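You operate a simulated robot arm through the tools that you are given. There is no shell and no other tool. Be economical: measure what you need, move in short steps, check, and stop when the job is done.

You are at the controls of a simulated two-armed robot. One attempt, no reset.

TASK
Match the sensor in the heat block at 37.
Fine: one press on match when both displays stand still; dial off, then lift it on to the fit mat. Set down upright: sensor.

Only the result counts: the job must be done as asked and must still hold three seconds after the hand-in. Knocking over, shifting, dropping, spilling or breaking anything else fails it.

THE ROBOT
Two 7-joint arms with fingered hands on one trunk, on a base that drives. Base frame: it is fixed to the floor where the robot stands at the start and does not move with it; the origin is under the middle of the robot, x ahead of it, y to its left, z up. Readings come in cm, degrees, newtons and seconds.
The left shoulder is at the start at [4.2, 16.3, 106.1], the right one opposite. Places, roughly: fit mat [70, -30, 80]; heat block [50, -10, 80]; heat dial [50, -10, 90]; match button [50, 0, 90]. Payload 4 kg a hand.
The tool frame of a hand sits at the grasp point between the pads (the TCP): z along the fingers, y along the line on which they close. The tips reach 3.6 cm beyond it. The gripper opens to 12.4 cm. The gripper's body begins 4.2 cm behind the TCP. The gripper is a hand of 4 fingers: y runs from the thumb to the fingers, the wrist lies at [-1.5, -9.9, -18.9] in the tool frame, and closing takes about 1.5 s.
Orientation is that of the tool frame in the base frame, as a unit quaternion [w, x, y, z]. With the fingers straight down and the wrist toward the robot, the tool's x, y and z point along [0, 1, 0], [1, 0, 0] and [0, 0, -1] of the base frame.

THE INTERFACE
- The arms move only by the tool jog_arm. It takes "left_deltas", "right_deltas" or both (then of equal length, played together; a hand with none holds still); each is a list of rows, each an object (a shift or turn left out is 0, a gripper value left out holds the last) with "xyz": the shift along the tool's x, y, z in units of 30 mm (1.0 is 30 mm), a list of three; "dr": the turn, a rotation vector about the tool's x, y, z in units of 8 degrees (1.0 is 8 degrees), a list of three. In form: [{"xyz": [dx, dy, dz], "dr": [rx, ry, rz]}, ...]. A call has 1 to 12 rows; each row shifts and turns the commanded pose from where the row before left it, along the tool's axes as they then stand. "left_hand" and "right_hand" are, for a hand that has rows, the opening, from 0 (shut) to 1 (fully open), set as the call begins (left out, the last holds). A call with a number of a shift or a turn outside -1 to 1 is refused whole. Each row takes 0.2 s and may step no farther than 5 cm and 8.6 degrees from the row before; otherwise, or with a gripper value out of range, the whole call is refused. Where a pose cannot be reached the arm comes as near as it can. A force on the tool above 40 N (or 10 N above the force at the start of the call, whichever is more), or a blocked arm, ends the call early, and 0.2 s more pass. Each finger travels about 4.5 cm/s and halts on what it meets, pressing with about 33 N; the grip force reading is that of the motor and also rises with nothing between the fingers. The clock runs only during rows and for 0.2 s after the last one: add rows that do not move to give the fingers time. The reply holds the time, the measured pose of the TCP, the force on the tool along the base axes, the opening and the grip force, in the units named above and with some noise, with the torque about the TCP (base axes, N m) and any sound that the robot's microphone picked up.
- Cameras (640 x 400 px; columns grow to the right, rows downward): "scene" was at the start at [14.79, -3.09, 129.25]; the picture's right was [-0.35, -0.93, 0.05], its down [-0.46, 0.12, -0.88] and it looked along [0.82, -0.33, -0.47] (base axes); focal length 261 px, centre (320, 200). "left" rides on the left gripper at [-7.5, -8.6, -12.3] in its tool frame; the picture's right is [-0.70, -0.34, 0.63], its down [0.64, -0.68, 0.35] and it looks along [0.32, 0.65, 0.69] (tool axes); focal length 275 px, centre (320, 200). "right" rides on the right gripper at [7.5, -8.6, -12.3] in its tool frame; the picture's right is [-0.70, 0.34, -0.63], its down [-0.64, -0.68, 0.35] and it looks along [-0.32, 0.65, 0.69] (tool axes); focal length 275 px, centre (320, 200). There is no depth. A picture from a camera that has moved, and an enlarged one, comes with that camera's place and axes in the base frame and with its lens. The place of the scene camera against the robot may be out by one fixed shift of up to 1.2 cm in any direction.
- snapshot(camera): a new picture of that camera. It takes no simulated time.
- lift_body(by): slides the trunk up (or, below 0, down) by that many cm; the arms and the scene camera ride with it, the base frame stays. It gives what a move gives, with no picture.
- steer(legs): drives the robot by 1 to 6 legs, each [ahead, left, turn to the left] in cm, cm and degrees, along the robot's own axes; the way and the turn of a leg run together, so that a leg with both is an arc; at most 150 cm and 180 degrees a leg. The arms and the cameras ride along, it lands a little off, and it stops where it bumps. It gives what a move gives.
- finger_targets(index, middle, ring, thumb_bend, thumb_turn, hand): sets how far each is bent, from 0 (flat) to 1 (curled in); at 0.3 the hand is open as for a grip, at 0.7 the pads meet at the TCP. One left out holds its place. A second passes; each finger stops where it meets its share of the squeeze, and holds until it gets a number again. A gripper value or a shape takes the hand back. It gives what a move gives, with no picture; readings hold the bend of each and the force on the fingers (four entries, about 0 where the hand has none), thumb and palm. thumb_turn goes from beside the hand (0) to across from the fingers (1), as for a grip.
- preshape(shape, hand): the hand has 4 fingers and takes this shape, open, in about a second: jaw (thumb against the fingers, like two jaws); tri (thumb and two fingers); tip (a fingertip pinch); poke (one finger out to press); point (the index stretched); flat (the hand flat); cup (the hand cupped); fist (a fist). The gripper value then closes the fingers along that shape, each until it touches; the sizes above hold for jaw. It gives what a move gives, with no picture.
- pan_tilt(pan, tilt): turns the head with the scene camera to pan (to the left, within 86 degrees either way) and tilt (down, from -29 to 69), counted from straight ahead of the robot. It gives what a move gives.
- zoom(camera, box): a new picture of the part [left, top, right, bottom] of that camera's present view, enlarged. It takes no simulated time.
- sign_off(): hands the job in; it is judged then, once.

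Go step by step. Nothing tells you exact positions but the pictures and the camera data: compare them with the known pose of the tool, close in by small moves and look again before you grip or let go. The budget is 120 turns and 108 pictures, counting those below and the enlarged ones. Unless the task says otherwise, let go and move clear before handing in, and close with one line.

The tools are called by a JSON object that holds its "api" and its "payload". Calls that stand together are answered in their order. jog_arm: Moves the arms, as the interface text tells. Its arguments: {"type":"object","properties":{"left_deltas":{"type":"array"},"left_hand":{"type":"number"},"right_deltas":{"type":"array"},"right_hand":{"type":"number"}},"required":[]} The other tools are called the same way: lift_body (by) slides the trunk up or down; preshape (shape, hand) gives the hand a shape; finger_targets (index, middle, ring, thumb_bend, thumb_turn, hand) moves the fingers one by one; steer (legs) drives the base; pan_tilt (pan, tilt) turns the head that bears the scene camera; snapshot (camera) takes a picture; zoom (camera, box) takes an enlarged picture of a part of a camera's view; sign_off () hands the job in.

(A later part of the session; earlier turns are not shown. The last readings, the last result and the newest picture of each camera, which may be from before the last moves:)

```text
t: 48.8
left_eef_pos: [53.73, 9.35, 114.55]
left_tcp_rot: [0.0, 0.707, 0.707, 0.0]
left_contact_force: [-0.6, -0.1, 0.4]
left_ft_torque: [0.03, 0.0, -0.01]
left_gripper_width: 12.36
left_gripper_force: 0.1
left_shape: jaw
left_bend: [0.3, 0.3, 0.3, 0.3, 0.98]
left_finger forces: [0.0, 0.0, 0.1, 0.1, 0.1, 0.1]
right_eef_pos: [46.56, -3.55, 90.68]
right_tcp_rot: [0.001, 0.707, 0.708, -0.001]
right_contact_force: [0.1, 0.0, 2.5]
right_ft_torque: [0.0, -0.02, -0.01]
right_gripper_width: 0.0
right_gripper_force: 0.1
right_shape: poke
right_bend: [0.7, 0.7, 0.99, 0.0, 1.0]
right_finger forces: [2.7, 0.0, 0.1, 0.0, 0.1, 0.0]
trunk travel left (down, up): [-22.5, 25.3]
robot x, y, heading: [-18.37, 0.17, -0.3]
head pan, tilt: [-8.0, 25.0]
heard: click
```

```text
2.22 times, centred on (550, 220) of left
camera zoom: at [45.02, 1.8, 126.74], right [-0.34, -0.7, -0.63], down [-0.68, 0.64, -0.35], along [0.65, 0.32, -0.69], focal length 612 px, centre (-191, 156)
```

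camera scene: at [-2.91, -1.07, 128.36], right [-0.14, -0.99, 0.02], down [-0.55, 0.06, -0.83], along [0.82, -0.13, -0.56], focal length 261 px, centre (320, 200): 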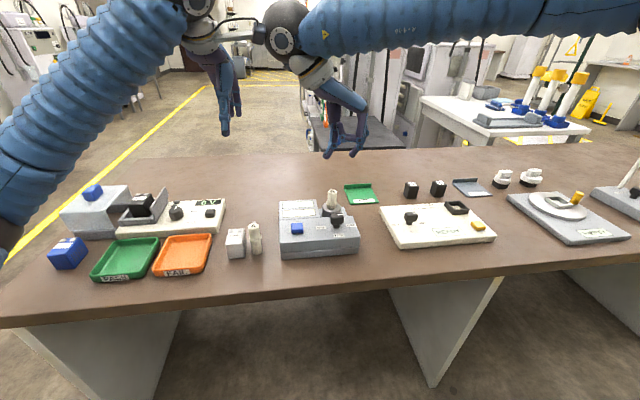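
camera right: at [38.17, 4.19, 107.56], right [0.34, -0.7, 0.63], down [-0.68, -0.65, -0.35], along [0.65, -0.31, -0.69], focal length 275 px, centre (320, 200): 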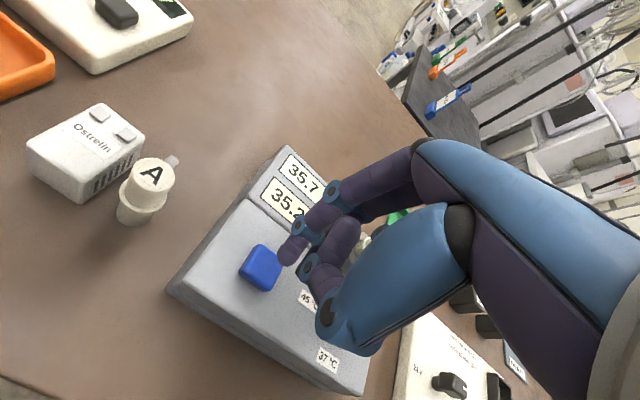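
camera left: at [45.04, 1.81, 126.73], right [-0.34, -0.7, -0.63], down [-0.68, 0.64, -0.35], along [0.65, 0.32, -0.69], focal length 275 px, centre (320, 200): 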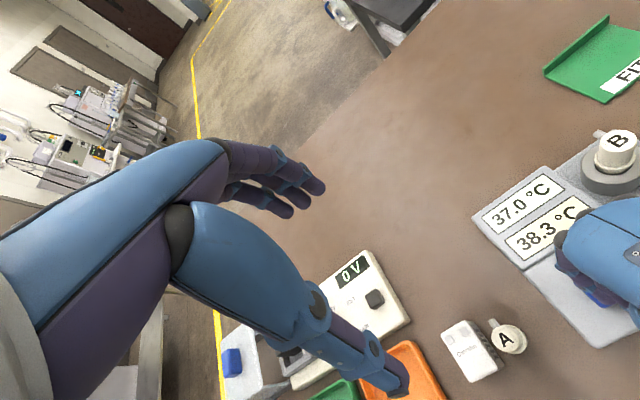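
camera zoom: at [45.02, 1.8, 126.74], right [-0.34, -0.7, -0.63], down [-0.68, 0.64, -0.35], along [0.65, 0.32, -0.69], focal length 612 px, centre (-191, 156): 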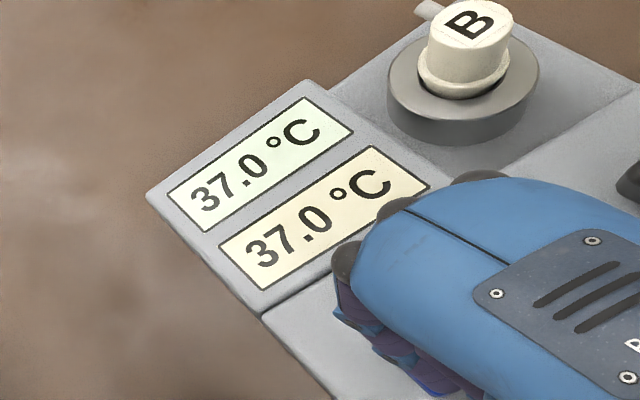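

Click, and both read 37.0. I lift off, return to the pinch shape and get ready to turn the dial off.

{"api": "jog_arm", "payload": {"right_deltas": [{"xyz": [0, 0, -0.6]}, {"xyz": [0, 0, -0.95]}, {"xyz": [0, 0, -0.95]}, {"xyz": [0, 0, -0.95]}, {"xyz": [-0.75, 0.11, 0]}, {"xyz": [-0.75, 0.11, 0]}, {"xyz": [-0.72, 0.11, 0]}]}}

{"api": "preshape", "payload": {"hand": "right", "shape": "tip"}}

{"api": "finger_targets", "payload": {"hand": "right", "index": 0.4, "thumb_bend": 0.72}}

{"api": "jog_arm", "payload": {"right_deltas": [{"dr": [0, 0, 1]}, {"dr": [0, 0, 1]}, {"dr": [0, 0, 1]}, {"dr": [0, 0, 1]}, {"dr": [0, 0, 1]}, {"dr": [0, 0, 1]}, {"dr": [0, 0, 1]}, {"dr": [0, 0, 1]}, {"dr": [0, 0, 1]}, {"dr": [0, 0, 1]}, {"dr": [0, 0, 1]}, {"dr": [0, 0, 0.25]}]}}

{"api": "jog_arm", "payload": {"right_deltas": [{"dr": [-0.75, 0, 0]}, {"dr": [-0.75, 0, 0]}]}}

{"api": "snapshot", "payload": {"camera": "right"}}

{"api": "zoom", "payload": {"camera": "scene", "box": [270, 130, 410, 260]}}

```text
t: 50.4
left_eef_pos: [53.68, 9.38, 114.47]
left_tcp_rot: [0.0, 0.707, 0.708, 0.0]
left_contact_force: [0.2, -0.6, -0.3]
left_ft_torque: [0.01, 0.02, -0.02]
left_gripper_width: 12.36
left_gripper_force: 0.0
left_shape: jaw
left_bend: [0.3, 0.3, 0.3, 0.3, 0.98]
left_finger forces: [0.0, 0.1, 0.0, 0.0, 0.0, 0.0]
right_eef_pos: [47.5, -10.22, 101.12]
right_tcp_rot: [0.001, 0.706, 0.708, 0.001]
right_contact_force: [-0.4, 0.3, 0.9]
right_ft_torque: [0.01, 0.0, 0.03]
right_gripper_width: 0.0
right_gripper_force: 0.1
right_shape: poke
right_bend: [0.7, 0.7, 0.99, 0.0, 1.0]
right_finger forces: [0.0, 0.0, 0.0, 0.1, 0.0, 0.1]
trunk travel left (down, up): [-22.5, 25.3]
robot x, y, heading: [-18.09, 0.24, 0.3]
head pan, tilt: [-8.0, 25.0]
```

```text
t: 51.3
left_eef_pos: [53.66, 9.29, 114.53]
left_tcp_rot: [0.0, 0.707, 0.707, 0.0]
left_contact_force: [-0.5, 0.2, 0.2]
left_ft_torque: [0.03, -0.01, -0.02]
left_gripper_width: 12.38
left_gripper_force: 0.0
left_shape: jaw
left_bend: [0.3, 0.3, 0.3, 0.3, 0.98]
left_finger forces: [0.1, 0.0, 0.0, 0.0, 0.0, 0.0]
right_eef_pos: [47.6, -10.15, 101.08]
right_tcp_rot: [0.0, 0.706, 0.708, 0.001]
right_contact_force: [-1.2, 0.0, 0.6]
right_ft_torque: [-0.02, -0.01, 0.02]
right_gripper_width: 12.36
right_gripper_force: 0.0
right_shape: tip
right_bend: [0.31, 0.98, 0.99, 0.3, 0.98]
right_finger forces: [0.1, 0.0, 0.0, 0.0, 0.0, 0.1]
trunk travel left (down, up): [-22.5, 25.3]
robot x, y, heading: [-18.22, -0.09, -0.1]
head pan, tilt: [-8.0, 25.0]
```

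```text
t: 52.3
left_eef_pos: [53.73, 9.29, 114.52]
left_tcp_rot: [0.0, 0.707, 0.707, 0.0]
left_contact_force: [0.4, -0.2, 0.8]
left_ft_torque: [0.01, 0.0, -0.02]
left_gripper_width: 12.38
left_gripper_force: 0.1
left_shape: jaw
left_bend: [0.3, 0.3, 0.3, 0.3, 0.98]
left_finger forces: [0.0, 0.0, 0.0, 0.0, 0.1, 0.1]
right_eef_pos: [47.51, -10.2, 101.14]
right_tcp_rot: [0.0, 0.707, 0.707, -0.001]
right_contact_force: [-0.4, -0.2, 0.9]
right_ft_torque: [-0.01, 0.04, -0.02]
right_gripper_width: 4.25
right_gripper_force: 0.2
right_shape: fingers
right_bend: [0.4, 0.98, 0.99, 0.72, 0.97]
right_finger forces: [0.0, 0.2, 0.1, 0.0, 0.0, 0.0]
trunk travel left (down, up): [-22.5, 25.3]
robot x, y, heading: [-17.82, 0.24, -0.1]
head pan, tilt: [-8.0, 25.0]
```

```text
t: 54.9
left_eef_pos: [53.68, 9.31, 114.5]
left_tcp_rot: [0.0, 0.707, 0.707, 0.0]
left_contact_force: [-0.2, -0.5, 0.0]
left_ft_torque: [0.03, -0.04, 0.01]
left_gripper_width: 12.36
left_gripper_force: 0.0
left_shape: jaw
left_bend: [0.3, 0.3, 0.3, 0.3, 0.98]
left_finger forces: [0.0, 0.1, 0.0, 0.0, 0.0, 0.0]
right_eef_pos: [47.59, -10.19, 101.14]
right_tcp_rot: [0.0, 1.0, 0.0, 0.0]
right_contact_force: [-0.7, -0.2, 0.1]
right_ft_torque: [0.0, 0.0, -0.03]
right_gripper_width: 4.27
right_gripper_force: 0.0
right_shape: fingers
right_bend: [0.4, 0.98, 0.99, 0.72, 0.97]
right_finger forces: [0.1, 0.0, 0.1, 0.0, 0.0, 0.0]
trunk travel left (down, up): [-22.5, 25.3]
robot x, y, heading: [-17.57, -0.3, -0.3]
head pan, tilt: [-8.0, 25.0]
```

```text
t: 55.5
left_eef_pos: [53.78, 9.46, 114.38]
left_tcp_rot: [0.001, 0.707, 0.707, 0.0]
left_contact_force: [-0.4, 0.4, -0.4]
left_ft_torque: [0.02, 0.03, 0.02]
left_gripper_width: 12.37
left_gripper_force: 0.0
left_shape: jaw
left_bend: [0.3, 0.3, 0.3, 0.3, 0.98]
left_finger forces: [0.0, 0.1, 0.0, 0.1, 0.1, 0.1]
right_eef_pos: [47.64, -10.17, 101.11]
right_tcp_rot: [0.105, 0.994, 0.0, 0.001]
right_contact_force: [0.2, -0.5, 1.0]
right_ft_torque: [-0.04, 0.0, 0.0]
right_gripper_width: 4.3
right_gripper_force: 0.1
right_shape: fingers
right_bend: [0.4, 0.98, 0.99, 0.72, 0.97]
right_finger forces: [0.0, 0.0, 0.0, 0.1, 0.0, 0.0]
trunk travel left (down, up): [-22.5, 25.3]
robot x, y, heading: [-17.75, 0.03, 0.2]
head pan, tilt: [-8.0, 25.0]
```

```text
48 pictures are left
camera right: at [55.14, 0.93, 111.3], right [-0.7, -0.2, 0.69], down [-0.64, 0.59, -0.48], along [-0.31, -0.78, -0.54], focal length 275 px, centre (320, 200)
```

right: 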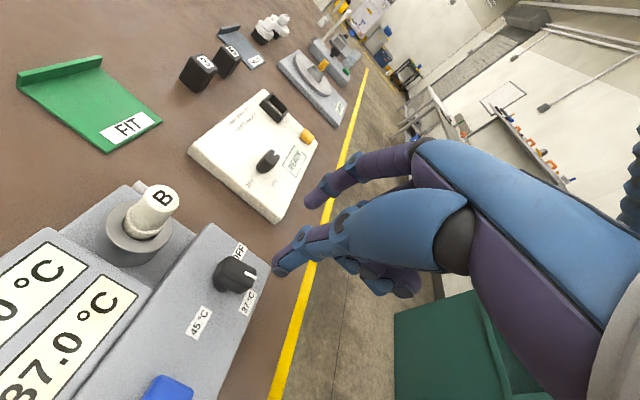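

```text
3.08 times, centred on (340, 195) of scene
camera zoom: at [-2.94, -1.0, 128.37], right [-0.14, -0.99, 0.02], down [-0.55, 0.06, -0.83], along [0.82, -0.13, -0.56], focal length 803 px, centre (258, 215)
```

zoom: 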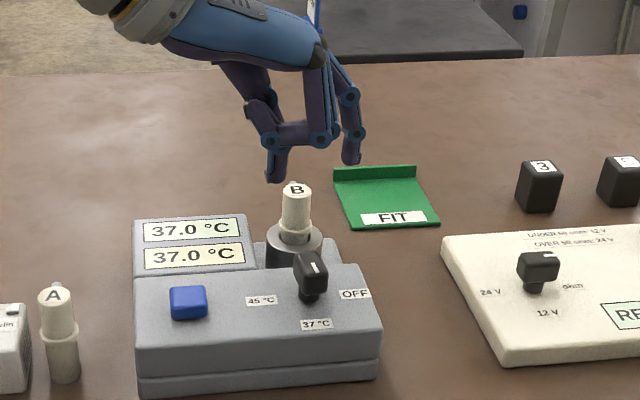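

{"api": "jog_arm", "payload": {"right_deltas": [{"xyz": [-0.1, 0, 0]}, {"xyz": [0, -0.172, 0.807]}, {"xyz": [0, -0.172, 0.807]}, {"xyz": [0, -0.172, 0.807]}]}}

{"api": "zoom", "payload": {"camera": "scene", "box": [310, 170, 390, 250]}}

{"api": "zoom", "payload": {"camera": "right", "box": [180, 130, 360, 310]}}

```text
t: 56.5
left_eef_pos: [53.91, 9.37, 114.36]
left_tcp_rot: [-0.001, 0.707, 0.707, -0.001]
left_contact_force: [0.2, 0.0, 0.2]
left_ft_torque: [0.0, 0.0, -0.01]
left_gripper_width: 12.36
left_gripper_force: 0.1
left_shape: jaw
left_bend: [0.3, 0.3, 0.3, 0.3, 0.98]
left_finger forces: [0.0, 0.0, 0.0, 0.0, 0.1, 0.0]
right_eef_pos: [47.43, -10.17, 93.58]
right_tcp_rot: [0.105, 0.994, 0.0, -0.001]
right_contact_force: [0.2, 0.8, -0.5]
right_ft_torque: [0.02, 0.0, 0.02]
right_gripper_width: 4.26
right_gripper_force: 0.1
right_shape: fingers
right_bend: [0.4, 0.98, 0.99, 0.72, 0.97]
right_finger forces: [0.1, 0.1, 0.1, 0.0, 0.1, 0.1]
trunk travel left (down, up): [-22.5, 25.3]
robot x, y, heading: [-17.97, 0.0, -0.0]
head pan, tilt: [-8.0, 25.0]
```

```text
5.00 times, centred on (350, 210) of scene
camera zoom: at [-2.82, -1.08, 128.34], right [-0.14, -0.99, 0.02], down [-0.55, 0.06, -0.83], along [0.82, -0.13, -0.56], focal length 1305 px, centre (170, 150)
```

zoom: 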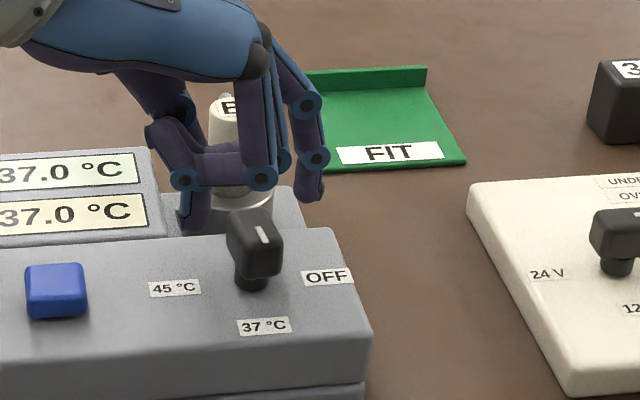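

```text
2.22 times, centred on (270, 220) of right
camera zoom: at [54.97, 0.89, 103.7], right [-0.7, -0.2, 0.69], down [-0.65, 0.59, -0.48], along [-0.31, -0.78, -0.54], focal length 612 px, centre (431, 156)
```

zoom: 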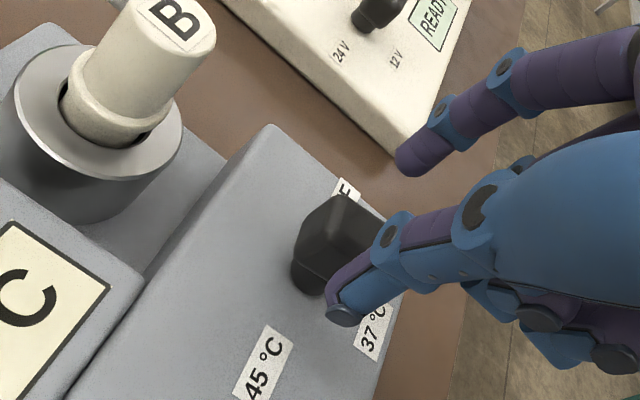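

{"api": "jog_arm", "payload": {"right_deltas": [{"xyz": [0, -0.083, 0.39]}, {"xyz": [0, -0.083, 0.39]}]}}

{"api": "finger_targets", "payload": {"hand": "right", "index": 0.5, "thumb_bend": 0.85}}

{"api": "zoom", "payload": {"camera": "scene", "box": [310, 170, 390, 250]}}

```text
t: 57.1
left_eef_pos: [53.85, 9.35, 114.49]
left_tcp_rot: [0.0, 0.707, 0.707, -0.001]
left_contact_force: [0.8, 1.0, 0.1]
left_ft_torque: [0.0, 0.01, 0.01]
left_gripper_width: 12.4
left_gripper_force: 0.0
left_shape: jaw
left_bend: [0.3, 0.3, 0.3, 0.3, 0.98]
left_finger forces: [0.0, 0.1, 0.0, 0.0, 0.0, 0.0]
right_eef_pos: [47.32, -10.14, 91.19]
right_tcp_rot: [0.105, 0.995, 0.001, 0.0]
right_contact_force: [-0.9, 0.6, -0.1]
right_ft_torque: [0.01, 0.02, -0.03]
right_gripper_width: 4.3
right_gripper_force: 0.1
right_shape: fingers
right_bend: [0.4, 0.98, 0.99, 0.72, 0.97]
right_finger forces: [0.0, 0.0, 0.0, 0.0, 0.1, 0.0]
trunk travel left (down, up): [-22.5, 25.3]
robot x, y, heading: [-17.92, 0.24, -0.0]
head pan, tilt: [-8.0, 25.0]
```

```text
t: 58.1
left_eef_pos: [53.67, 9.43, 114.48]
left_tcp_rot: [0.0, 0.707, 0.707, 0.0]
left_contact_force: [0.9, 0.3, -0.1]
left_ft_torque: [-0.04, 0.0, 0.01]
left_gripper_width: 12.37
left_gripper_force: 0.1
left_shape: jaw
left_bend: [0.3, 0.3, 0.3, 0.3, 0.98]
left_finger forces: [0.0, 0.0, 0.0, 0.1, 0.0, 0.1]
right_eef_pos: [47.25, -10.14, 91.18]
right_tcp_rot: [0.104, 0.995, 0.0, 0.0]
right_contact_force: [-2.3, 8.0, -1.5]
right_ft_torque: [0.25, 0.08, 0.0]
right_gripper_width: 1.73
right_gripper_force: 7.1
right_shape: fingers
right_bend: [0.47, 0.98, 0.99, 0.79, 0.97]
right_finger forces: [3.4, 0.0, 0.0, 0.0, 11.3, 0.0]
trunk travel left (down, up): [-22.5, 25.3]
robot x, y, heading: [-17.99, -0.06, -0.2]
head pan, tilt: [-8.0, 25.0]
```

```text
5.00 times, centred on (350, 210) of scene
camera zoom: at [-2.92, -0.99, 128.37], right [-0.14, -0.99, 0.02], down [-0.55, 0.06, -0.83], along [0.82, -0.13, -0.56], focal length 1305 px, centre (170, 150)
```

zoom: 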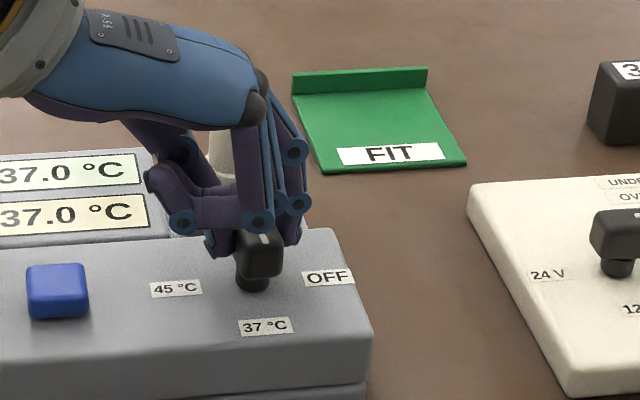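

{"api": "jog_arm", "payload": {"right_deltas": [{"xyz": [-0.138, 0.025, 0.005], "dr": [0, 0.208, -0.978]}, {"xyz": [-0.138, 0.025, 0.005], "dr": [0, 0.208, -0.978]}, {"xyz": [-0.138, 0.025, 0.005], "dr": [0, 0.208, -0.978]}, {"xyz": [-0.138, 0.025, 0.005], "dr": [0, 0.208, -0.978]}, {"xyz": [-0.138, 0.025, 0.005], "dr": [0, 0.208, -0.978]}, {"xyz": [-0.138, 0.025, 0.005], "dr": [0, 0.208, -0.978]}]}}

{"api": "jog_arm", "payload": {"right_deltas": [{"xyz": [-0.138, 0.025, 0.005], "dr": [0, 0.208, -0.978]}, {"xyz": [-0.138, 0.025, 0.005], "dr": [0, 0.208, -0.978]}, {"xyz": [-0.138, 0.025, 0.005], "dr": [0, 0.208, -0.978]}, {"xyz": [-0.138, 0.025, 0.005], "dr": [0, 0.208, -0.978]}, {"xyz": [-0.138, 0.025, 0.005], "dr": [0, 0.208, -0.978]}]}}

{"api": "snapshot", "payload": {"camera": "right"}}

{"api": "zoom", "payload": {"camera": "scene", "box": [280, 160, 390, 250]}}

```text
t: 59.5
left_eef_pos: [53.66, 9.2, 114.49]
left_tcp_rot: [0.0, 0.707, 0.707, 0.0]
left_contact_force: [-0.1, -1.0, 0.8]
left_ft_torque: [0.02, -0.03, 0.02]
left_gripper_width: 12.39
left_gripper_force: 0.1
left_shape: jaw
left_bend: [0.3, 0.3, 0.3, 0.3, 0.98]
left_finger forces: [0.0, 0.1, 0.0, 0.0, 0.1, 0.0]
right_eef_pos: [45.25, -11.44, 91.34]
right_tcp_rot: [0.096, 0.908, 0.406, 0.043]
right_contact_force: [-6.1, -3.0, -5.3]
right_ft_torque: [-0.04, 0.31, -0.25]
right_gripper_width: 1.74
right_gripper_force: 6.6
right_shape: fingers
right_bend: [0.46, 0.98, 0.99, 0.79, 0.98]
right_finger forces: [6.0, 0.0, 0.1, 0.1, 7.6, 0.0]
trunk travel left (down, up): [-22.5, 25.3]
robot x, y, heading: [-17.87, 0.2, 0.1]
head pan, tilt: [-8.0, 25.0]
```

```text
t: 60.7
left_eef_pos: [53.67, 9.17, 114.56]
left_tcp_rot: [-0.001, 0.707, 0.707, 0.001]
left_contact_force: [0.5, 1.6, 0.3]
left_ft_torque: [0.03, 0.01, 0.02]
left_gripper_width: 12.39
left_gripper_force: 0.0
left_shape: jaw
left_bend: [0.3, 0.3, 0.3, 0.3, 0.98]
left_finger forces: [0.0, 0.0, 0.0, 0.0, 0.1, 0.0]
right_eef_pos: [44.64, -13.54, 91.33]
right_tcp_rot: [0.075, 0.715, 0.691, 0.073]
right_contact_force: [-6.3, -8.9, -2.5]
right_ft_torque: [-0.27, 0.24, -0.38]
right_gripper_width: 1.78
right_gripper_force: 7.9
right_shape: fingers
right_bend: [0.46, 0.98, 0.99, 0.79, 0.98]
right_finger forces: [6.6, 0.0, 0.0, 0.1, 10.0, 0.0]
trunk travel left (down, up): [-22.5, 25.3]
robot x, y, heading: [-17.84, -0.2, -0.1]
head pan, tilt: [-8.0, 25.0]
```

```text
43 pictures are left
camera right: at [34.08, -5.46, 101.53], right [0.18, -0.7, 0.69], down [-0.62, -0.62, -0.48], along [0.77, -0.34, -0.54], focal length 275 px, centre (320, 200)
```

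right: 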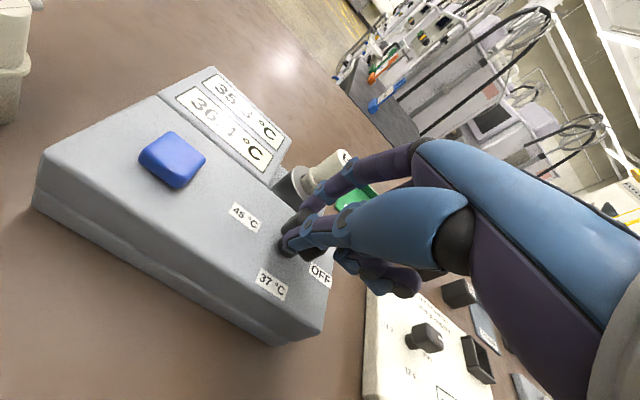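

```text
4.44 times, centred on (335, 205) of scene
camera zoom: at [-2.96, -1.18, 128.37], right [-0.14, -0.99, 0.02], down [-0.55, 0.06, -0.83], along [0.82, -0.13, -0.56], focal length 1160 px, centre (253, 178)
```

zoom: 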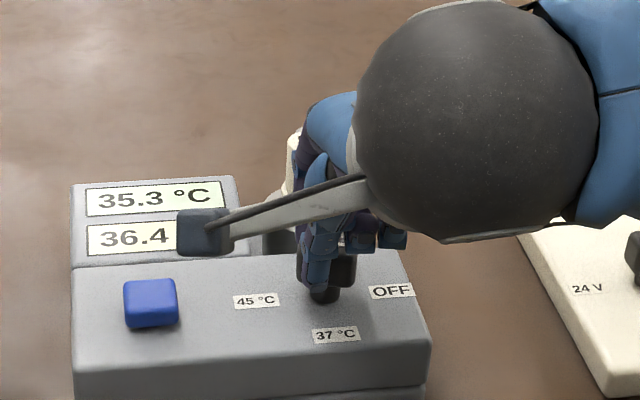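

Cooling has started. I turn about 12° more to make up for the give in the fingers, then let go.

{"api": "jog_arm", "payload": {"right_deltas": [{"xyz": [-0.11, 0.02, 0.004], "dr": [0, 0.166, -0.78]}, {"xyz": [-0.11, 0.02, 0.004], "dr": [0, 0.166, -0.78]}]}}

{"api": "zoom", "payload": {"camera": "right", "box": [230, 150, 370, 290]}}

{"api": "finger_targets", "payload": {"hand": "right", "index": 0.41, "thumb_bend": 0.72}}

{"api": "zoom", "payload": {"camera": "right", "box": [230, 150, 370, 290]}}

```text
t: 61.3
left_eef_pos: [53.65, 9.38, 114.55]
left_tcp_rot: [0.0, 0.707, 0.707, 0.001]
left_contact_force: [0.3, -0.2, -0.1]
left_ft_torque: [0.04, -0.02, 0.01]
left_gripper_width: 12.38
left_gripper_force: 0.0
left_shape: jaw
left_bend: [0.3, 0.3, 0.3, 0.3, 0.98]
left_finger forces: [0.1, 0.1, 0.0, 0.0, 0.1, 0.0]
right_eef_pos: [44.94, -14.08, 91.35]
right_tcp_rot: [0.067, 0.634, 0.766, 0.082]
right_contact_force: [-5.5, -8.9, -1.8]
right_ft_torque: [-0.26, 0.17, -0.28]
right_gripper_width: 1.81
right_gripper_force: 9.0
right_shape: fingers
right_bend: [0.46, 0.98, 0.99, 0.79, 0.98]
right_finger forces: [6.4, 0.1, 0.0, 0.0, 10.7, 0.0]
trunk travel left (down, up): [-22.5, 25.3]
robot x, y, heading: [-18.03, -0.15, 0.0]
head pan, tilt: [-8.0, 25.0]
```

```text
2.86 times, centred on (300, 220) of right
camera zoom: at [32.75, -8.65, 101.56], right [0.33, -0.65, 0.69], down [-0.46, -0.74, -0.48], along [0.82, -0.16, -0.54], focal length 786 px, centre (377, 143)
```

zoom: 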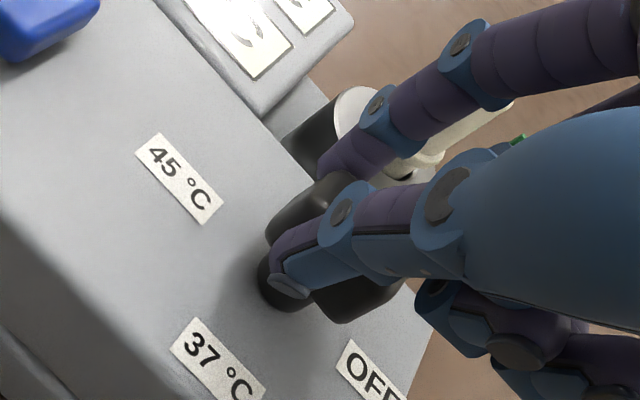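

```text
t: 62.3
left_eef_pos: [53.7, 9.44, 114.42]
left_tcp_rot: [-0.001, 0.707, 0.707, -0.001]
left_contact_force: [0.3, -0.1, -0.2]
left_ft_torque: [0.0, 0.0, 0.02]
left_gripper_width: 12.34
left_gripper_force: 0.0
left_shape: jaw
left_bend: [0.3, 0.3, 0.3, 0.3, 0.98]
left_finger forces: [0.0, 0.0, 0.0, 0.0, 0.0, 0.1]
right_eef_pos: [44.83, -14.11, 91.45]
right_tcp_rot: [0.067, 0.634, 0.767, 0.08]
right_contact_force: [-0.8, 0.4, -0.2]
right_ft_torque: [0.0, 0.03, -0.02]
right_gripper_width: 3.98
right_gripper_force: 0.0
right_shape: fingers
right_bend: [0.41, 0.98, 0.99, 0.72, 0.98]
right_finger forces: [0.0, 0.0, 0.1, 0.1, 0.0, 0.0]
trunk travel left (down, up): [-22.5, 25.3]
robot x, y, heading: [-18.2, 0.07, -0.1]
head pan, tilt: [-8.0, 25.0]
```

```text
2.86 times, centred on (300, 220) of right
camera zoom: at [32.77, -8.58, 101.56], right [0.33, -0.65, 0.69], down [-0.46, -0.74, -0.48], along [0.82, -0.16, -0.54], focal length 786 px, centre (377, 143)
```

zoom: 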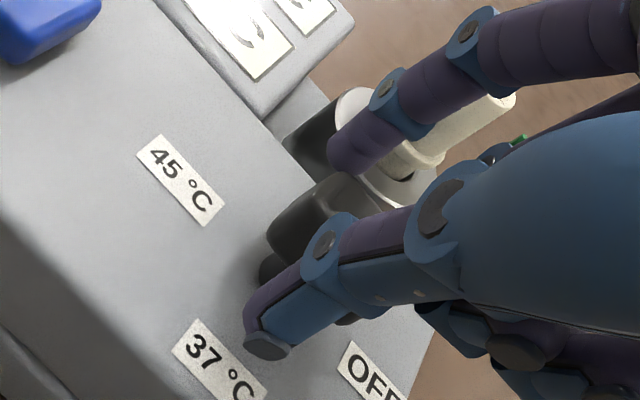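

Free of the knob. I lift straight up and check dial and displays.

{"api": "jog_arm", "payload": {"right_deltas": [{"xyz": [0, 0.104, -0.489]}, {"xyz": [0, 0.173, -0.815]}, {"xyz": [0, 0.173, -0.815]}, {"xyz": [0, 0.173, -0.815]}, {"xyz": [0, 0.173, -0.815]}, {"dr": [0.75, 0, 0]}, {"dr": [0.75, 0, 0]}, {"dr": [0, 0, 0.7]}, {"dr": [0, 0, 0.7]}]}}

{"api": "snapshot", "payload": {"camera": "right"}}

{"api": "zoom", "payload": {"camera": "scene", "box": [270, 150, 400, 260]}}

```text
t: 64.3
left_eef_pos: [53.72, 9.37, 114.51]
left_tcp_rot: [0.0, 0.707, 0.708, 0.0]
left_contact_force: [-0.1, 0.2, 0.5]
left_ft_torque: [0.04, -0.01, -0.01]
left_gripper_width: 12.38
left_gripper_force: 0.1
left_shape: jaw
left_bend: [0.3, 0.3, 0.3, 0.3, 0.98]
left_finger forces: [0.0, 0.0, 0.1, 0.0, 0.0, 0.0]
right_eef_pos: [44.85, -14.08, 102.79]
right_tcp_rot: [0.0, 0.711, 0.704, 0.0]
right_contact_force: [-0.5, -0.8, 0.3]
right_ft_torque: [-0.02, -0.03, 0.01]
right_gripper_width: 4.04
right_gripper_force: 0.1
right_shape: fingers
right_bend: [0.41, 0.98, 0.99, 0.72, 0.98]
right_finger forces: [0.0, 0.0, 0.0, 0.1, 0.1, 0.0]
trunk travel left (down, up): [-22.5, 25.3]
robot x, y, heading: [-18.09, -0.12, 0.0]
head pan, tilt: [-8.0, 25.0]
```

```text
39 pictures are left
camera right: at [36.45, -6.33, 115.07], right [0.33, -0.7, 0.63], down [-0.69, -0.64, -0.35], along [0.65, -0.32, -0.69], focal length 275 px, centre (320, 200)
```

right: 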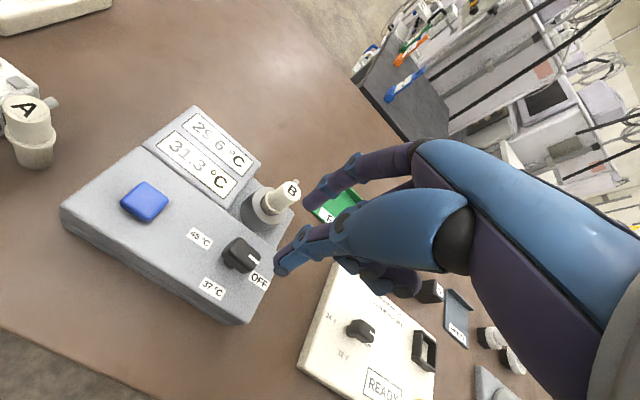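

```text
3.64 times, centred on (335, 205) of scene
camera zoom: at [-2.91, -1.04, 128.36], right [-0.14, -0.99, 0.02], down [-0.55, 0.06, -0.83], along [0.82, -0.13, -0.56], focal length 949 px, centre (266, 182)
```

zoom: 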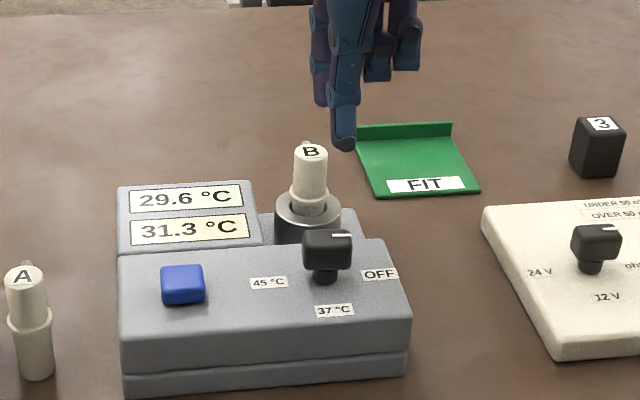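

The dial is back at OFF and the block cools. Next I measure the sensor and its ring before grasping.

{"api": "zoom", "payload": {"camera": "right", "box": [210, 150, 330, 270]}}

{"api": "preshape", "payload": {"hand": "right", "shape": "tri"}}

{"api": "jog_arm", "payload": {"right_deltas": [{}, {}, {}, {}, {}, {}], "right_hand": 0.45}}

{"api": "snapshot", "payload": {"camera": "right"}}

{"api": "zoom", "payload": {"camera": "scene", "box": [270, 130, 400, 260]}}

```text
3.33 times, centred on (270, 210) of right
camera zoom: at [36.45, -6.33, 115.07], right [0.33, -0.7, 0.63], down [-0.69, -0.64, -0.35], along [0.65, -0.32, -0.69], focal length 918 px, centre (487, 167)
```

zoom: 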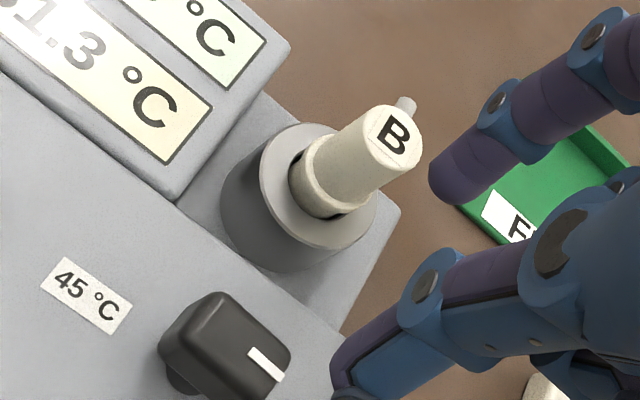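

```text
t: 65.2
left_eef_pos: [53.7, 9.39, 114.48]
left_tcp_rot: [0.001, 0.707, 0.707, 0.0]
left_contact_force: [-0.3, -0.1, -0.3]
left_ft_torque: [0.01, 0.03, 0.03]
left_gripper_width: 12.37
left_gripper_force: 0.1
left_shape: jaw
left_bend: [0.3, 0.3, 0.3, 0.3, 0.98]
left_finger forces: [0.1, 0.0, 0.0, 0.1, 0.1, 0.0]
right_eef_pos: [44.91, -14.06, 102.82]
right_tcp_rot: [0.0, 0.71, 0.705, 0.0]
right_contact_force: [-0.2, -0.4, 0.4]
right_ft_torque: [0.05, 0.0, 0.01]
right_gripper_width: 12.4
right_gripper_force: 0.1
right_shape: tri
right_bend: [0.3, 0.3, 0.99, 0.3, 0.98]
right_finger forces: [0.0, 0.0, 0.1, 0.1, 0.0, 0.1]
trunk travel left (down, up): [-22.5, 25.3]
robot x, y, heading: [-18.16, -0.01, 0.0]
head pan, tilt: [-8.0, 25.0]
```

```text
t: 66.6
left_eef_pos: [53.68, 9.52, 114.47]
left_tcp_rot: [0.001, 0.707, 0.707, 0.001]
left_contact_force: [0.7, 0.6, 0.2]
left_ft_torque: [0.0, -0.01, 0.01]
left_gripper_width: 12.35
left_gripper_force: 0.1
left_shape: jaw
left_bend: [0.3, 0.3, 0.3, 0.3, 0.98]
left_finger forces: [0.1, 0.0, 0.1, 0.0, 0.0, 0.1]
right_eef_pos: [44.84, -13.99, 102.83]
right_tcp_rot: [0.001, 0.71, 0.704, 0.001]
right_contact_force: [0.2, 0.2, 0.3]
right_ft_torque: [-0.04, 0.01, 0.02]
right_gripper_width: 5.61
right_gripper_force: 0.1
right_shape: tri
right_bend: [0.44, 0.48, 0.99, 0.57, 1.0]
right_finger forces: [0.0, 0.1, 0.0, 0.1, 0.0, 0.0]
trunk travel left (down, up): [-22.5, 25.3]
robot x, y, heading: [-17.85, -0.29, -0.3]
head pan, tilt: [-8.0, 25.0]
```

```text
36 pictures are left
camera right: at [36.42, -6.34, 115.05], right [0.33, -0.7, 0.63], down [-0.69, -0.64, -0.35], along [0.65, -0.32, -0.69], focal length 275 px, centre (320, 200)
```

right: 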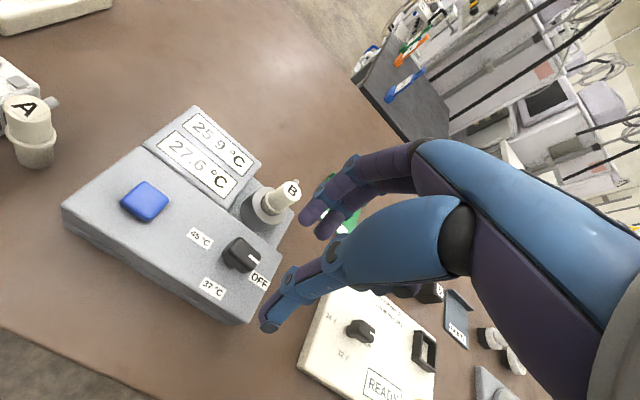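

```text
3.08 times, centred on (335, 195) of scene
camera zoom: at [-2.92, -1.06, 128.37], right [-0.14, -0.99, 0.02], down [-0.55, 0.06, -0.83], along [0.82, -0.13, -0.56], focal length 803 px, centre (274, 215)
```

zoom: 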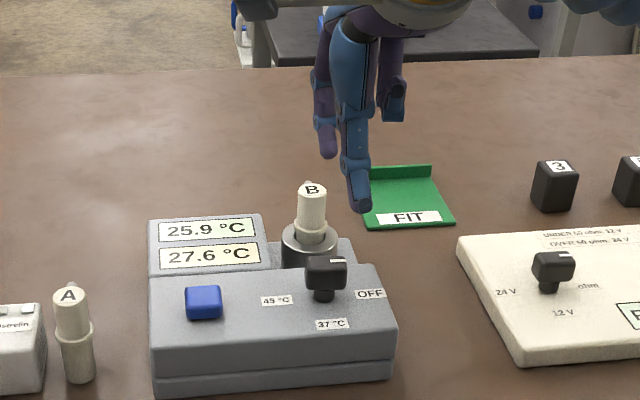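

Re-triangulated from better-spaced views: sensor axis ≈ [56.8, -13.6], top z ≈ 91.2, ring top ≈ 86.4. Its cable stub points ahead-left, so I'll grip across that direction: thumb plus index and middle at bearing −67°.

{"api": "finger_targets", "payload": {"hand": "right", "index": 0.38, "middle": 0.41, "thumb_bend": 0.72}}

{"api": "jog_arm", "payload": {"right_deltas": [{"xyz": [0.225, 0.91, 0]}, {"xyz": [0.225, 0.91, 0]}, {"xyz": [0.225, 0.91, 0]}, {"xyz": [0.225, 0.92, 0]}]}}

{"api": "jog_arm", "payload": {"right_deltas": [{"dr": [0, 0, 1]}, {"dr": [0, 0, 1]}, {"dr": [0, 0, 1]}, {"dr": [0, 0, 1]}, {"dr": [0, 0, 1]}, {"dr": [0, 0, 1]}, {"dr": [0, 0, 1]}, {"dr": [0, 0, 1]}, {"dr": [0, 0, 0.4]}, {"xyz": [0, 0, 0.7]}]}}

{"api": "snapshot", "payload": {"camera": "right"}}

{"api": "zoom", "payload": {"camera": "scene", "box": [270, 130, 400, 260]}}

```text
t: 67.6
left_eef_pos: [53.64, 9.47, 114.53]
left_tcp_rot: [-0.001, 0.708, 0.707, 0.001]
left_contact_force: [-0.3, -0.4, 0.7]
left_ft_torque: [0.01, -0.04, 0.03]
left_gripper_width: 12.37
left_gripper_force: 0.0
left_shape: jaw
left_bend: [0.3, 0.3, 0.3, 0.3, 0.98]
left_finger forces: [0.1, 0.1, 0.0, 0.1, 0.0, 0.0]
right_eef_pos: [44.85, -14.06, 102.92]
right_tcp_rot: [0.001, 0.709, 0.705, 0.001]
right_contact_force: [0.9, 0.6, -1.5]
right_ft_torque: [0.0, 0.04, -0.03]
right_gripper_width: 4.55
right_gripper_force: 0.1
right_shape: fingers
right_bend: [0.38, 0.41, 0.99, 0.72, 1.0]
right_finger forces: [0.0, 0.0, 0.1, 0.0, 0.0, 0.0]
trunk travel left (down, up): [-22.5, 25.3]
robot x, y, heading: [-17.85, 0.18, -0.0]
head pan, tilt: [-8.0, 25.0]
```

```text
t: 68.6
left_eef_pos: [53.79, 9.32, 114.58]
left_tcp_rot: [0.0, 0.707, 0.707, 0.0]
left_contact_force: [0.4, 0.2, 0.1]
left_ft_torque: [0.01, 0.0, -0.01]
left_gripper_width: 12.36
left_gripper_force: 0.1
left_shape: jaw
left_bend: [0.3, 0.3, 0.3, 0.3, 0.98]
left_finger forces: [0.1, 0.1, 0.0, 0.1, 0.0, 0.1]
right_eef_pos: [55.88, -11.5, 102.85]
right_tcp_rot: [0.001, 0.71, 0.704, -0.001]
right_contact_force: [0.7, -0.2, -0.4]
right_ft_torque: [-0.01, -0.02, 0.04]
right_gripper_width: 4.51
right_gripper_force: 0.1
right_shape: fingers
right_bend: [0.38, 0.41, 0.99, 0.72, 1.0]
right_finger forces: [0.1, 0.0, 0.0, 0.0, 0.1, 0.0]
trunk travel left (down, up): [-22.5, 25.3]
robot x, y, heading: [-18.0, -0.05, 0.2]
head pan, tilt: [-8.0, 25.0]
```

```text
t: 70.8
left_eef_pos: [53.78, 9.39, 114.45]
left_tcp_rot: [0.0, 0.707, 0.707, 0.0]
left_contact_force: [0.4, -0.3, -0.3]
left_ft_torque: [-0.01, 0.0, 0.03]
left_gripper_width: 12.38
left_gripper_force: 0.1
left_shape: jaw
left_bend: [0.3, 0.3, 0.3, 0.3, 0.98]
left_finger forces: [0.1, 0.0, 0.0, 0.1, 0.0, 0.0]
right_eef_pos: [55.98, -11.47, 100.78]
right_tcp_rot: [0.0, 0.981, 0.193, 0.001]
right_contact_force: [-0.3, -0.1, -0.5]
right_ft_torque: [0.0, 0.01, 0.01]
right_gripper_width: 4.5
right_gripper_force: 0.2
right_shape: fingers
right_bend: [0.38, 0.41, 0.99, 0.72, 1.0]
right_finger forces: [0.0, 0.0, 0.0, 0.1, 0.0, 0.0]
trunk travel left (down, up): [-22.5, 25.3]
robot x, y, heading: [-18.23, 0.03, 0.0]
head pan, tilt: [-8.0, 25.0]
```

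```text
34 pictures are left
camera right: at [59.65, -0.56, 112.89], right [-0.52, -0.58, 0.63], down [-0.86, 0.39, -0.34], along [-0.05, -0.72, -0.69], focal length 275 px, centre (320, 200)
```

right: 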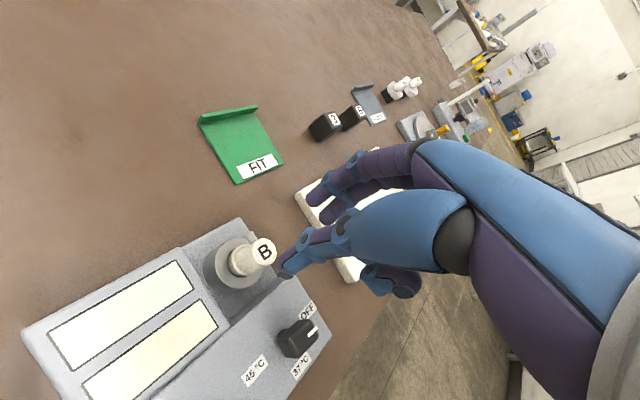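

```text
3.08 times, centred on (335, 195) of scene
camera zoom: at [-2.83, -1.08, 128.33], right [-0.14, -0.99, 0.02], down [-0.55, 0.06, -0.83], along [0.82, -0.13, -0.56], focal length 803 px, centre (274, 215)
```

zoom: 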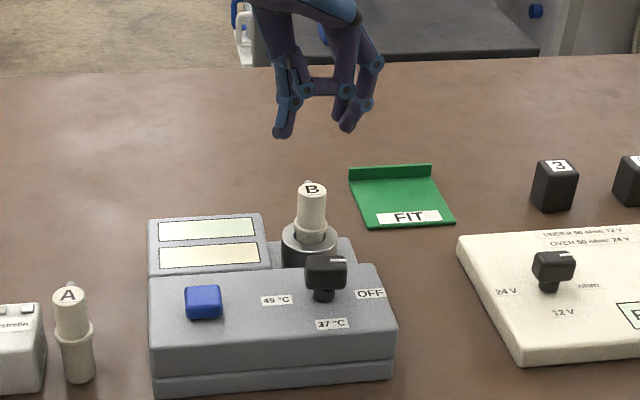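

The displays are blank again, so the block is off. The hand is lined up; I go down partway and look.

{"api": "jog_arm", "payload": {"right_deltas": [{"xyz": [0, 0, 0.9]}, {"xyz": [0, 0, 0.9]}]}}

{"api": "zoom", "payload": {"camera": "right", "box": [210, 150, 370, 310]}}

{"api": "zoom", "payload": {"camera": "scene", "box": [290, 150, 390, 250]}}

```text
t: 71.4
left_eef_pos: [53.81, 9.31, 114.44]
left_tcp_rot: [0.0, 0.707, 0.707, -0.001]
left_contact_force: [-1.3, -0.3, 0.7]
left_ft_torque: [-0.03, 0.0, -0.01]
left_gripper_width: 12.36
left_gripper_force: 0.0
left_shape: jaw
left_bend: [0.3, 0.3, 0.3, 0.3, 0.98]
left_finger forces: [0.0, 0.1, 0.0, 0.2, 0.0, 0.0]
right_eef_pos: [55.91, -11.32, 95.3]
right_tcp_rot: [0.0, 0.981, 0.194, -0.001]
right_contact_force: [-1.0, 0.1, 0.9]
right_ft_torque: [-0.01, 0.0, 0.04]
right_gripper_width: 4.53
right_gripper_force: 0.1
right_shape: fingers
right_bend: [0.38, 0.41, 0.99, 0.72, 1.0]
right_finger forces: [0.0, 0.0, 0.0, 0.0, 0.1, 0.1]
trunk travel left (down, up): [-22.5, 25.3]
robot x, y, heading: [-17.81, 0.15, -0.0]
head pan, tilt: [-8.0, 25.0]
```

```text
2.50 times, centred on (290, 230) of right
camera zoom: at [59.6, -0.49, 107.54], right [-0.52, -0.58, 0.63], down [-0.86, 0.38, -0.35], along [-0.04, -0.72, -0.69], focal length 688 px, centre (395, 125)
```

zoom: 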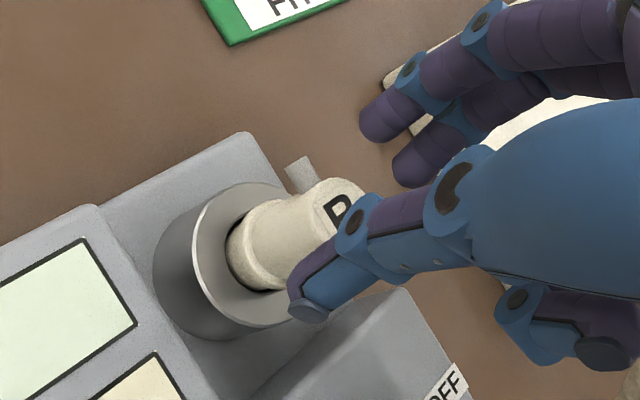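

```text
4.00 times, centred on (340, 200) of scene
camera zoom: at [-2.9, -1.06, 128.36], right [-0.14, -0.99, 0.02], down [-0.55, 0.06, -0.83], along [0.82, -0.13, -0.56], focal length 1044 px, centre (240, 200)
```

zoom: 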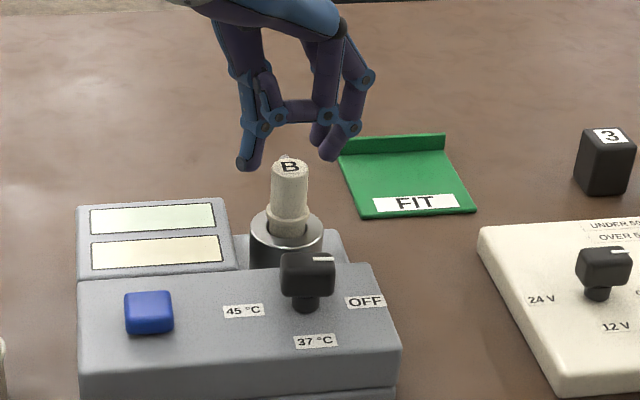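

{"api": "jog_arm", "payload": {"right_deltas": [{"xyz": [0.07, 0.13, 0]}, {"xyz": [0, 0, 0.46]}, {"xyz": [0, 0, 0.46]}, {"xyz": [0, 0, 0.4]}]}}

{"api": "zoom", "payload": {"camera": "right", "box": [210, 150, 370, 310]}}

{"api": "zoom", "payload": {"camera": "scene", "box": [300, 160, 380, 240]}}

```text
t: 72.4
left_eef_pos: [53.7, 9.39, 114.47]
left_tcp_rot: [0.0, 0.707, 0.707, 0.0]
left_contact_force: [-0.6, 1.2, 0.7]
left_ft_torque: [0.03, 0.03, -0.01]
left_gripper_width: 12.38
left_gripper_force: 0.2
left_shape: jaw
left_bend: [0.3, 0.3, 0.3, 0.3, 0.98]
left_finger forces: [0.1, 0.0, 0.0, 0.0, 0.0, 0.1]
right_eef_pos: [56.24, -11.62, 91.48]
right_tcp_rot: [0.0, 0.981, 0.194, 0.0]
right_contact_force: [0.2, -0.2, -1.1]
right_ft_torque: [-0.02, 0.02, -0.01]
right_gripper_width: 4.53
right_gripper_force: 0.1
right_shape: fingers
right_bend: [0.38, 0.41, 0.99, 0.72, 1.0]
right_finger forces: [0.0, 0.0, 0.1, 0.1, 0.1, 0.0]
trunk travel left (down, up): [-22.5, 25.3]
robot x, y, heading: [-17.83, 0.07, -0.1]
head pan, tilt: [-8.0, 25.0]
```

```text
2.50 times, centred on (290, 230) of right
camera zoom: at [59.91, -0.78, 103.64], right [-0.52, -0.58, 0.63], down [-0.86, 0.39, -0.35], along [-0.04, -0.72, -0.69], focal length 688 px, centre (395, 125)
```

zoom: 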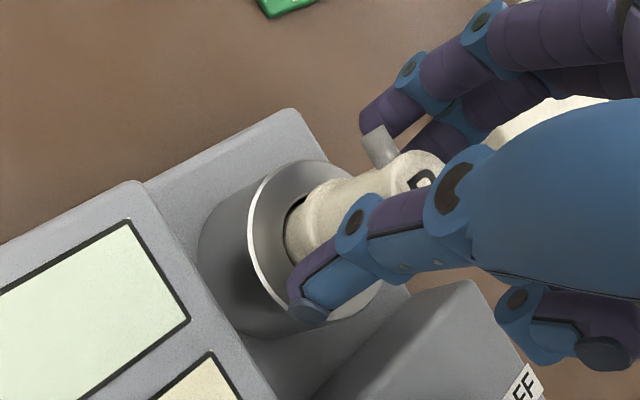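

```text
5.00 times, centred on (340, 200) of scene
camera zoom: at [-2.9, -1.05, 128.36], right [-0.14, -0.99, 0.02], down [-0.55, 0.06, -0.83], along [0.82, -0.13, -0.56], focal length 1305 px, centre (220, 200)
```

zoom: 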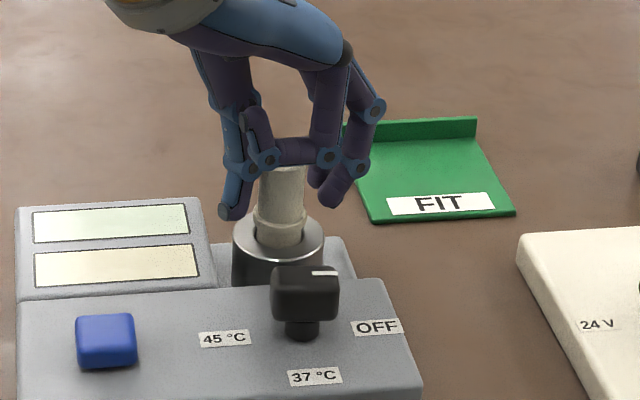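

Well placed around the shaft. I close the three fingers.

{"api": "finger_targets", "payload": {"hand": "right", "index": 0.52, "middle": 0.56, "thumb_bend": 0.88}}

{"api": "zoom", "payload": {"camera": "right", "box": [210, 150, 370, 310]}}

{"api": "zoom", "payload": {"camera": "scene", "box": [300, 160, 380, 240]}}

```text
t: 73.4
left_eef_pos: [53.73, 9.35, 114.57]
left_tcp_rot: [0.0, 0.707, 0.707, 0.0]
left_contact_force: [0.9, -0.1, -0.3]
left_ft_torque: [-0.03, -0.01, -0.02]
left_gripper_width: 12.38
left_gripper_force: 0.1
left_shape: jaw
left_bend: [0.3, 0.3, 0.3, 0.3, 0.98]
left_finger forces: [0.1, 0.0, 0.0, 0.0, 0.0, 0.0]
right_eef_pos: [56.18, -11.77, 91.47]
right_tcp_rot: [0.0, 0.981, 0.194, -0.001]
right_contact_force: [-1.3, 1.3, 2.2]
right_ft_torque: [-0.08, 0.04, 0.04]
right_gripper_width: 1.44
right_gripper_force: 13.7
right_shape: fingers
right_bend: [0.48, 0.49, 0.99, 0.79, 0.98]
right_finger forces: [3.4, 8.8, 0.1, 0.0, 14.7, 0.1]
trunk travel left (down, up): [-22.5, 25.3]
robot x, y, heading: [-17.39, -0.45, -0.2]
head pan, tilt: [-8.0, 25.0]
```

```text
2.50 times, centred on (290, 230) of right
camera zoom: at [59.87, -0.76, 103.66], right [-0.52, -0.58, 0.63], down [-0.86, 0.38, -0.35], along [-0.04, -0.72, -0.69], focal length 688 px, centre (395, 125)
```

zoom: 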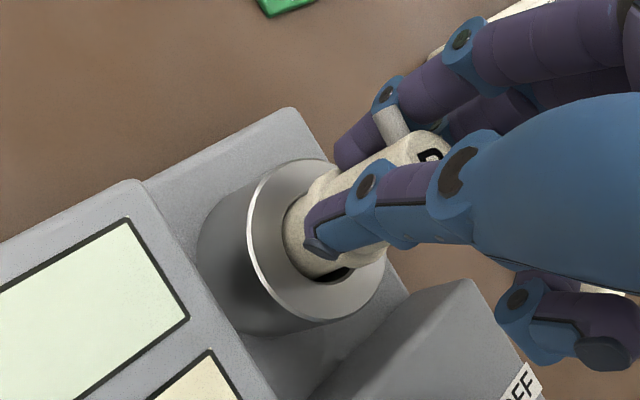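

```text
5.00 times, centred on (340, 200) of scene
camera zoom: at [-2.94, -1.04, 128.37], right [-0.14, -0.99, 0.02], down [-0.55, 0.06, -0.83], along [0.82, -0.13, -0.56], focal length 1305 px, centre (220, 200)
```

zoom: 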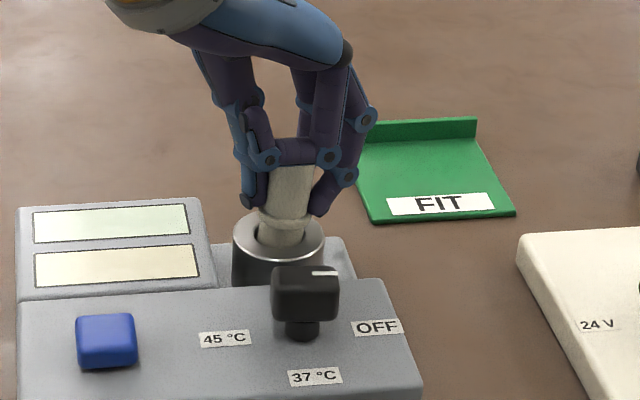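

The grip balances at about 14 N with the sensor upright. I lift straight up.

{"api": "jog_arm", "payload": {"right_deltas": [{"xyz": [0, 0, -0.2]}, {"xyz": [0, 0, -0.3]}, {"xyz": [0, 0, -0.3]}, {"xyz": [0, 0, -0.3]}, {"xyz": [0, 0, -0.4]}, {"xyz": [0, 0, -0.5]}]}}

{"api": "zoom", "payload": {"camera": "scene", "box": [290, 140, 380, 240]}}

```text
t: 74.8
left_eef_pos: [53.73, 9.38, 114.64]
left_tcp_rot: [0.0, 0.707, 0.707, 0.001]
left_contact_force: [0.0, 0.1, 0.6]
left_ft_torque: [0.0, 0.0, 0.04]
left_gripper_width: 12.39
left_gripper_force: 0.1
left_shape: jaw
left_bend: [0.3, 0.3, 0.3, 0.3, 0.98]
left_finger forces: [0.0, 0.1, 0.0, 0.0, 0.1, 0.0]
right_eef_pos: [56.19, -11.64, 97.25]
right_tcp_rot: [-0.001, 0.981, 0.194, 0.0]
right_contact_force: [0.1, 0.1, -1.5]
right_ft_torque: [-0.01, -0.01, -0.04]
right_gripper_width: 1.2
right_gripper_force: 15.6
right_shape: fingers
right_bend: [0.48, 0.49, 0.99, 0.81, 0.97]
right_finger forces: [4.6, 11.1, 0.0, 0.1, 14.9, 0.0]
trunk travel left (down, up): [-22.5, 25.3]
robot x, y, heading: [-17.69, 0.02, 0.1]
head pan, tilt: [-8.0, 25.0]
```

```text
4.00 times, centred on (335, 190) of scene
camera zoom: at [-2.95, -1.04, 128.38], right [-0.14, -0.99, 0.02], down [-0.55, 0.06, -0.83], along [0.82, -0.13, -0.56], focal length 1044 px, centre (260, 240)
```

zoom: 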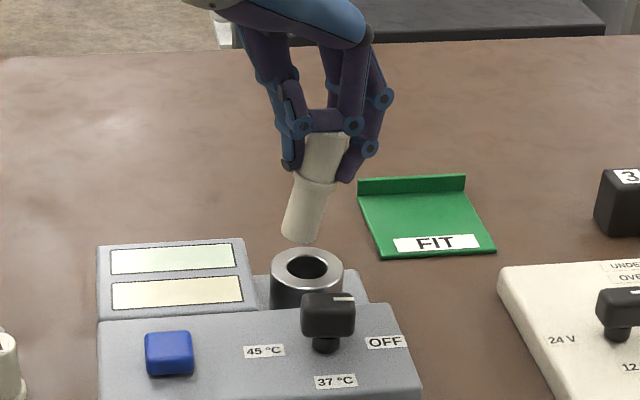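

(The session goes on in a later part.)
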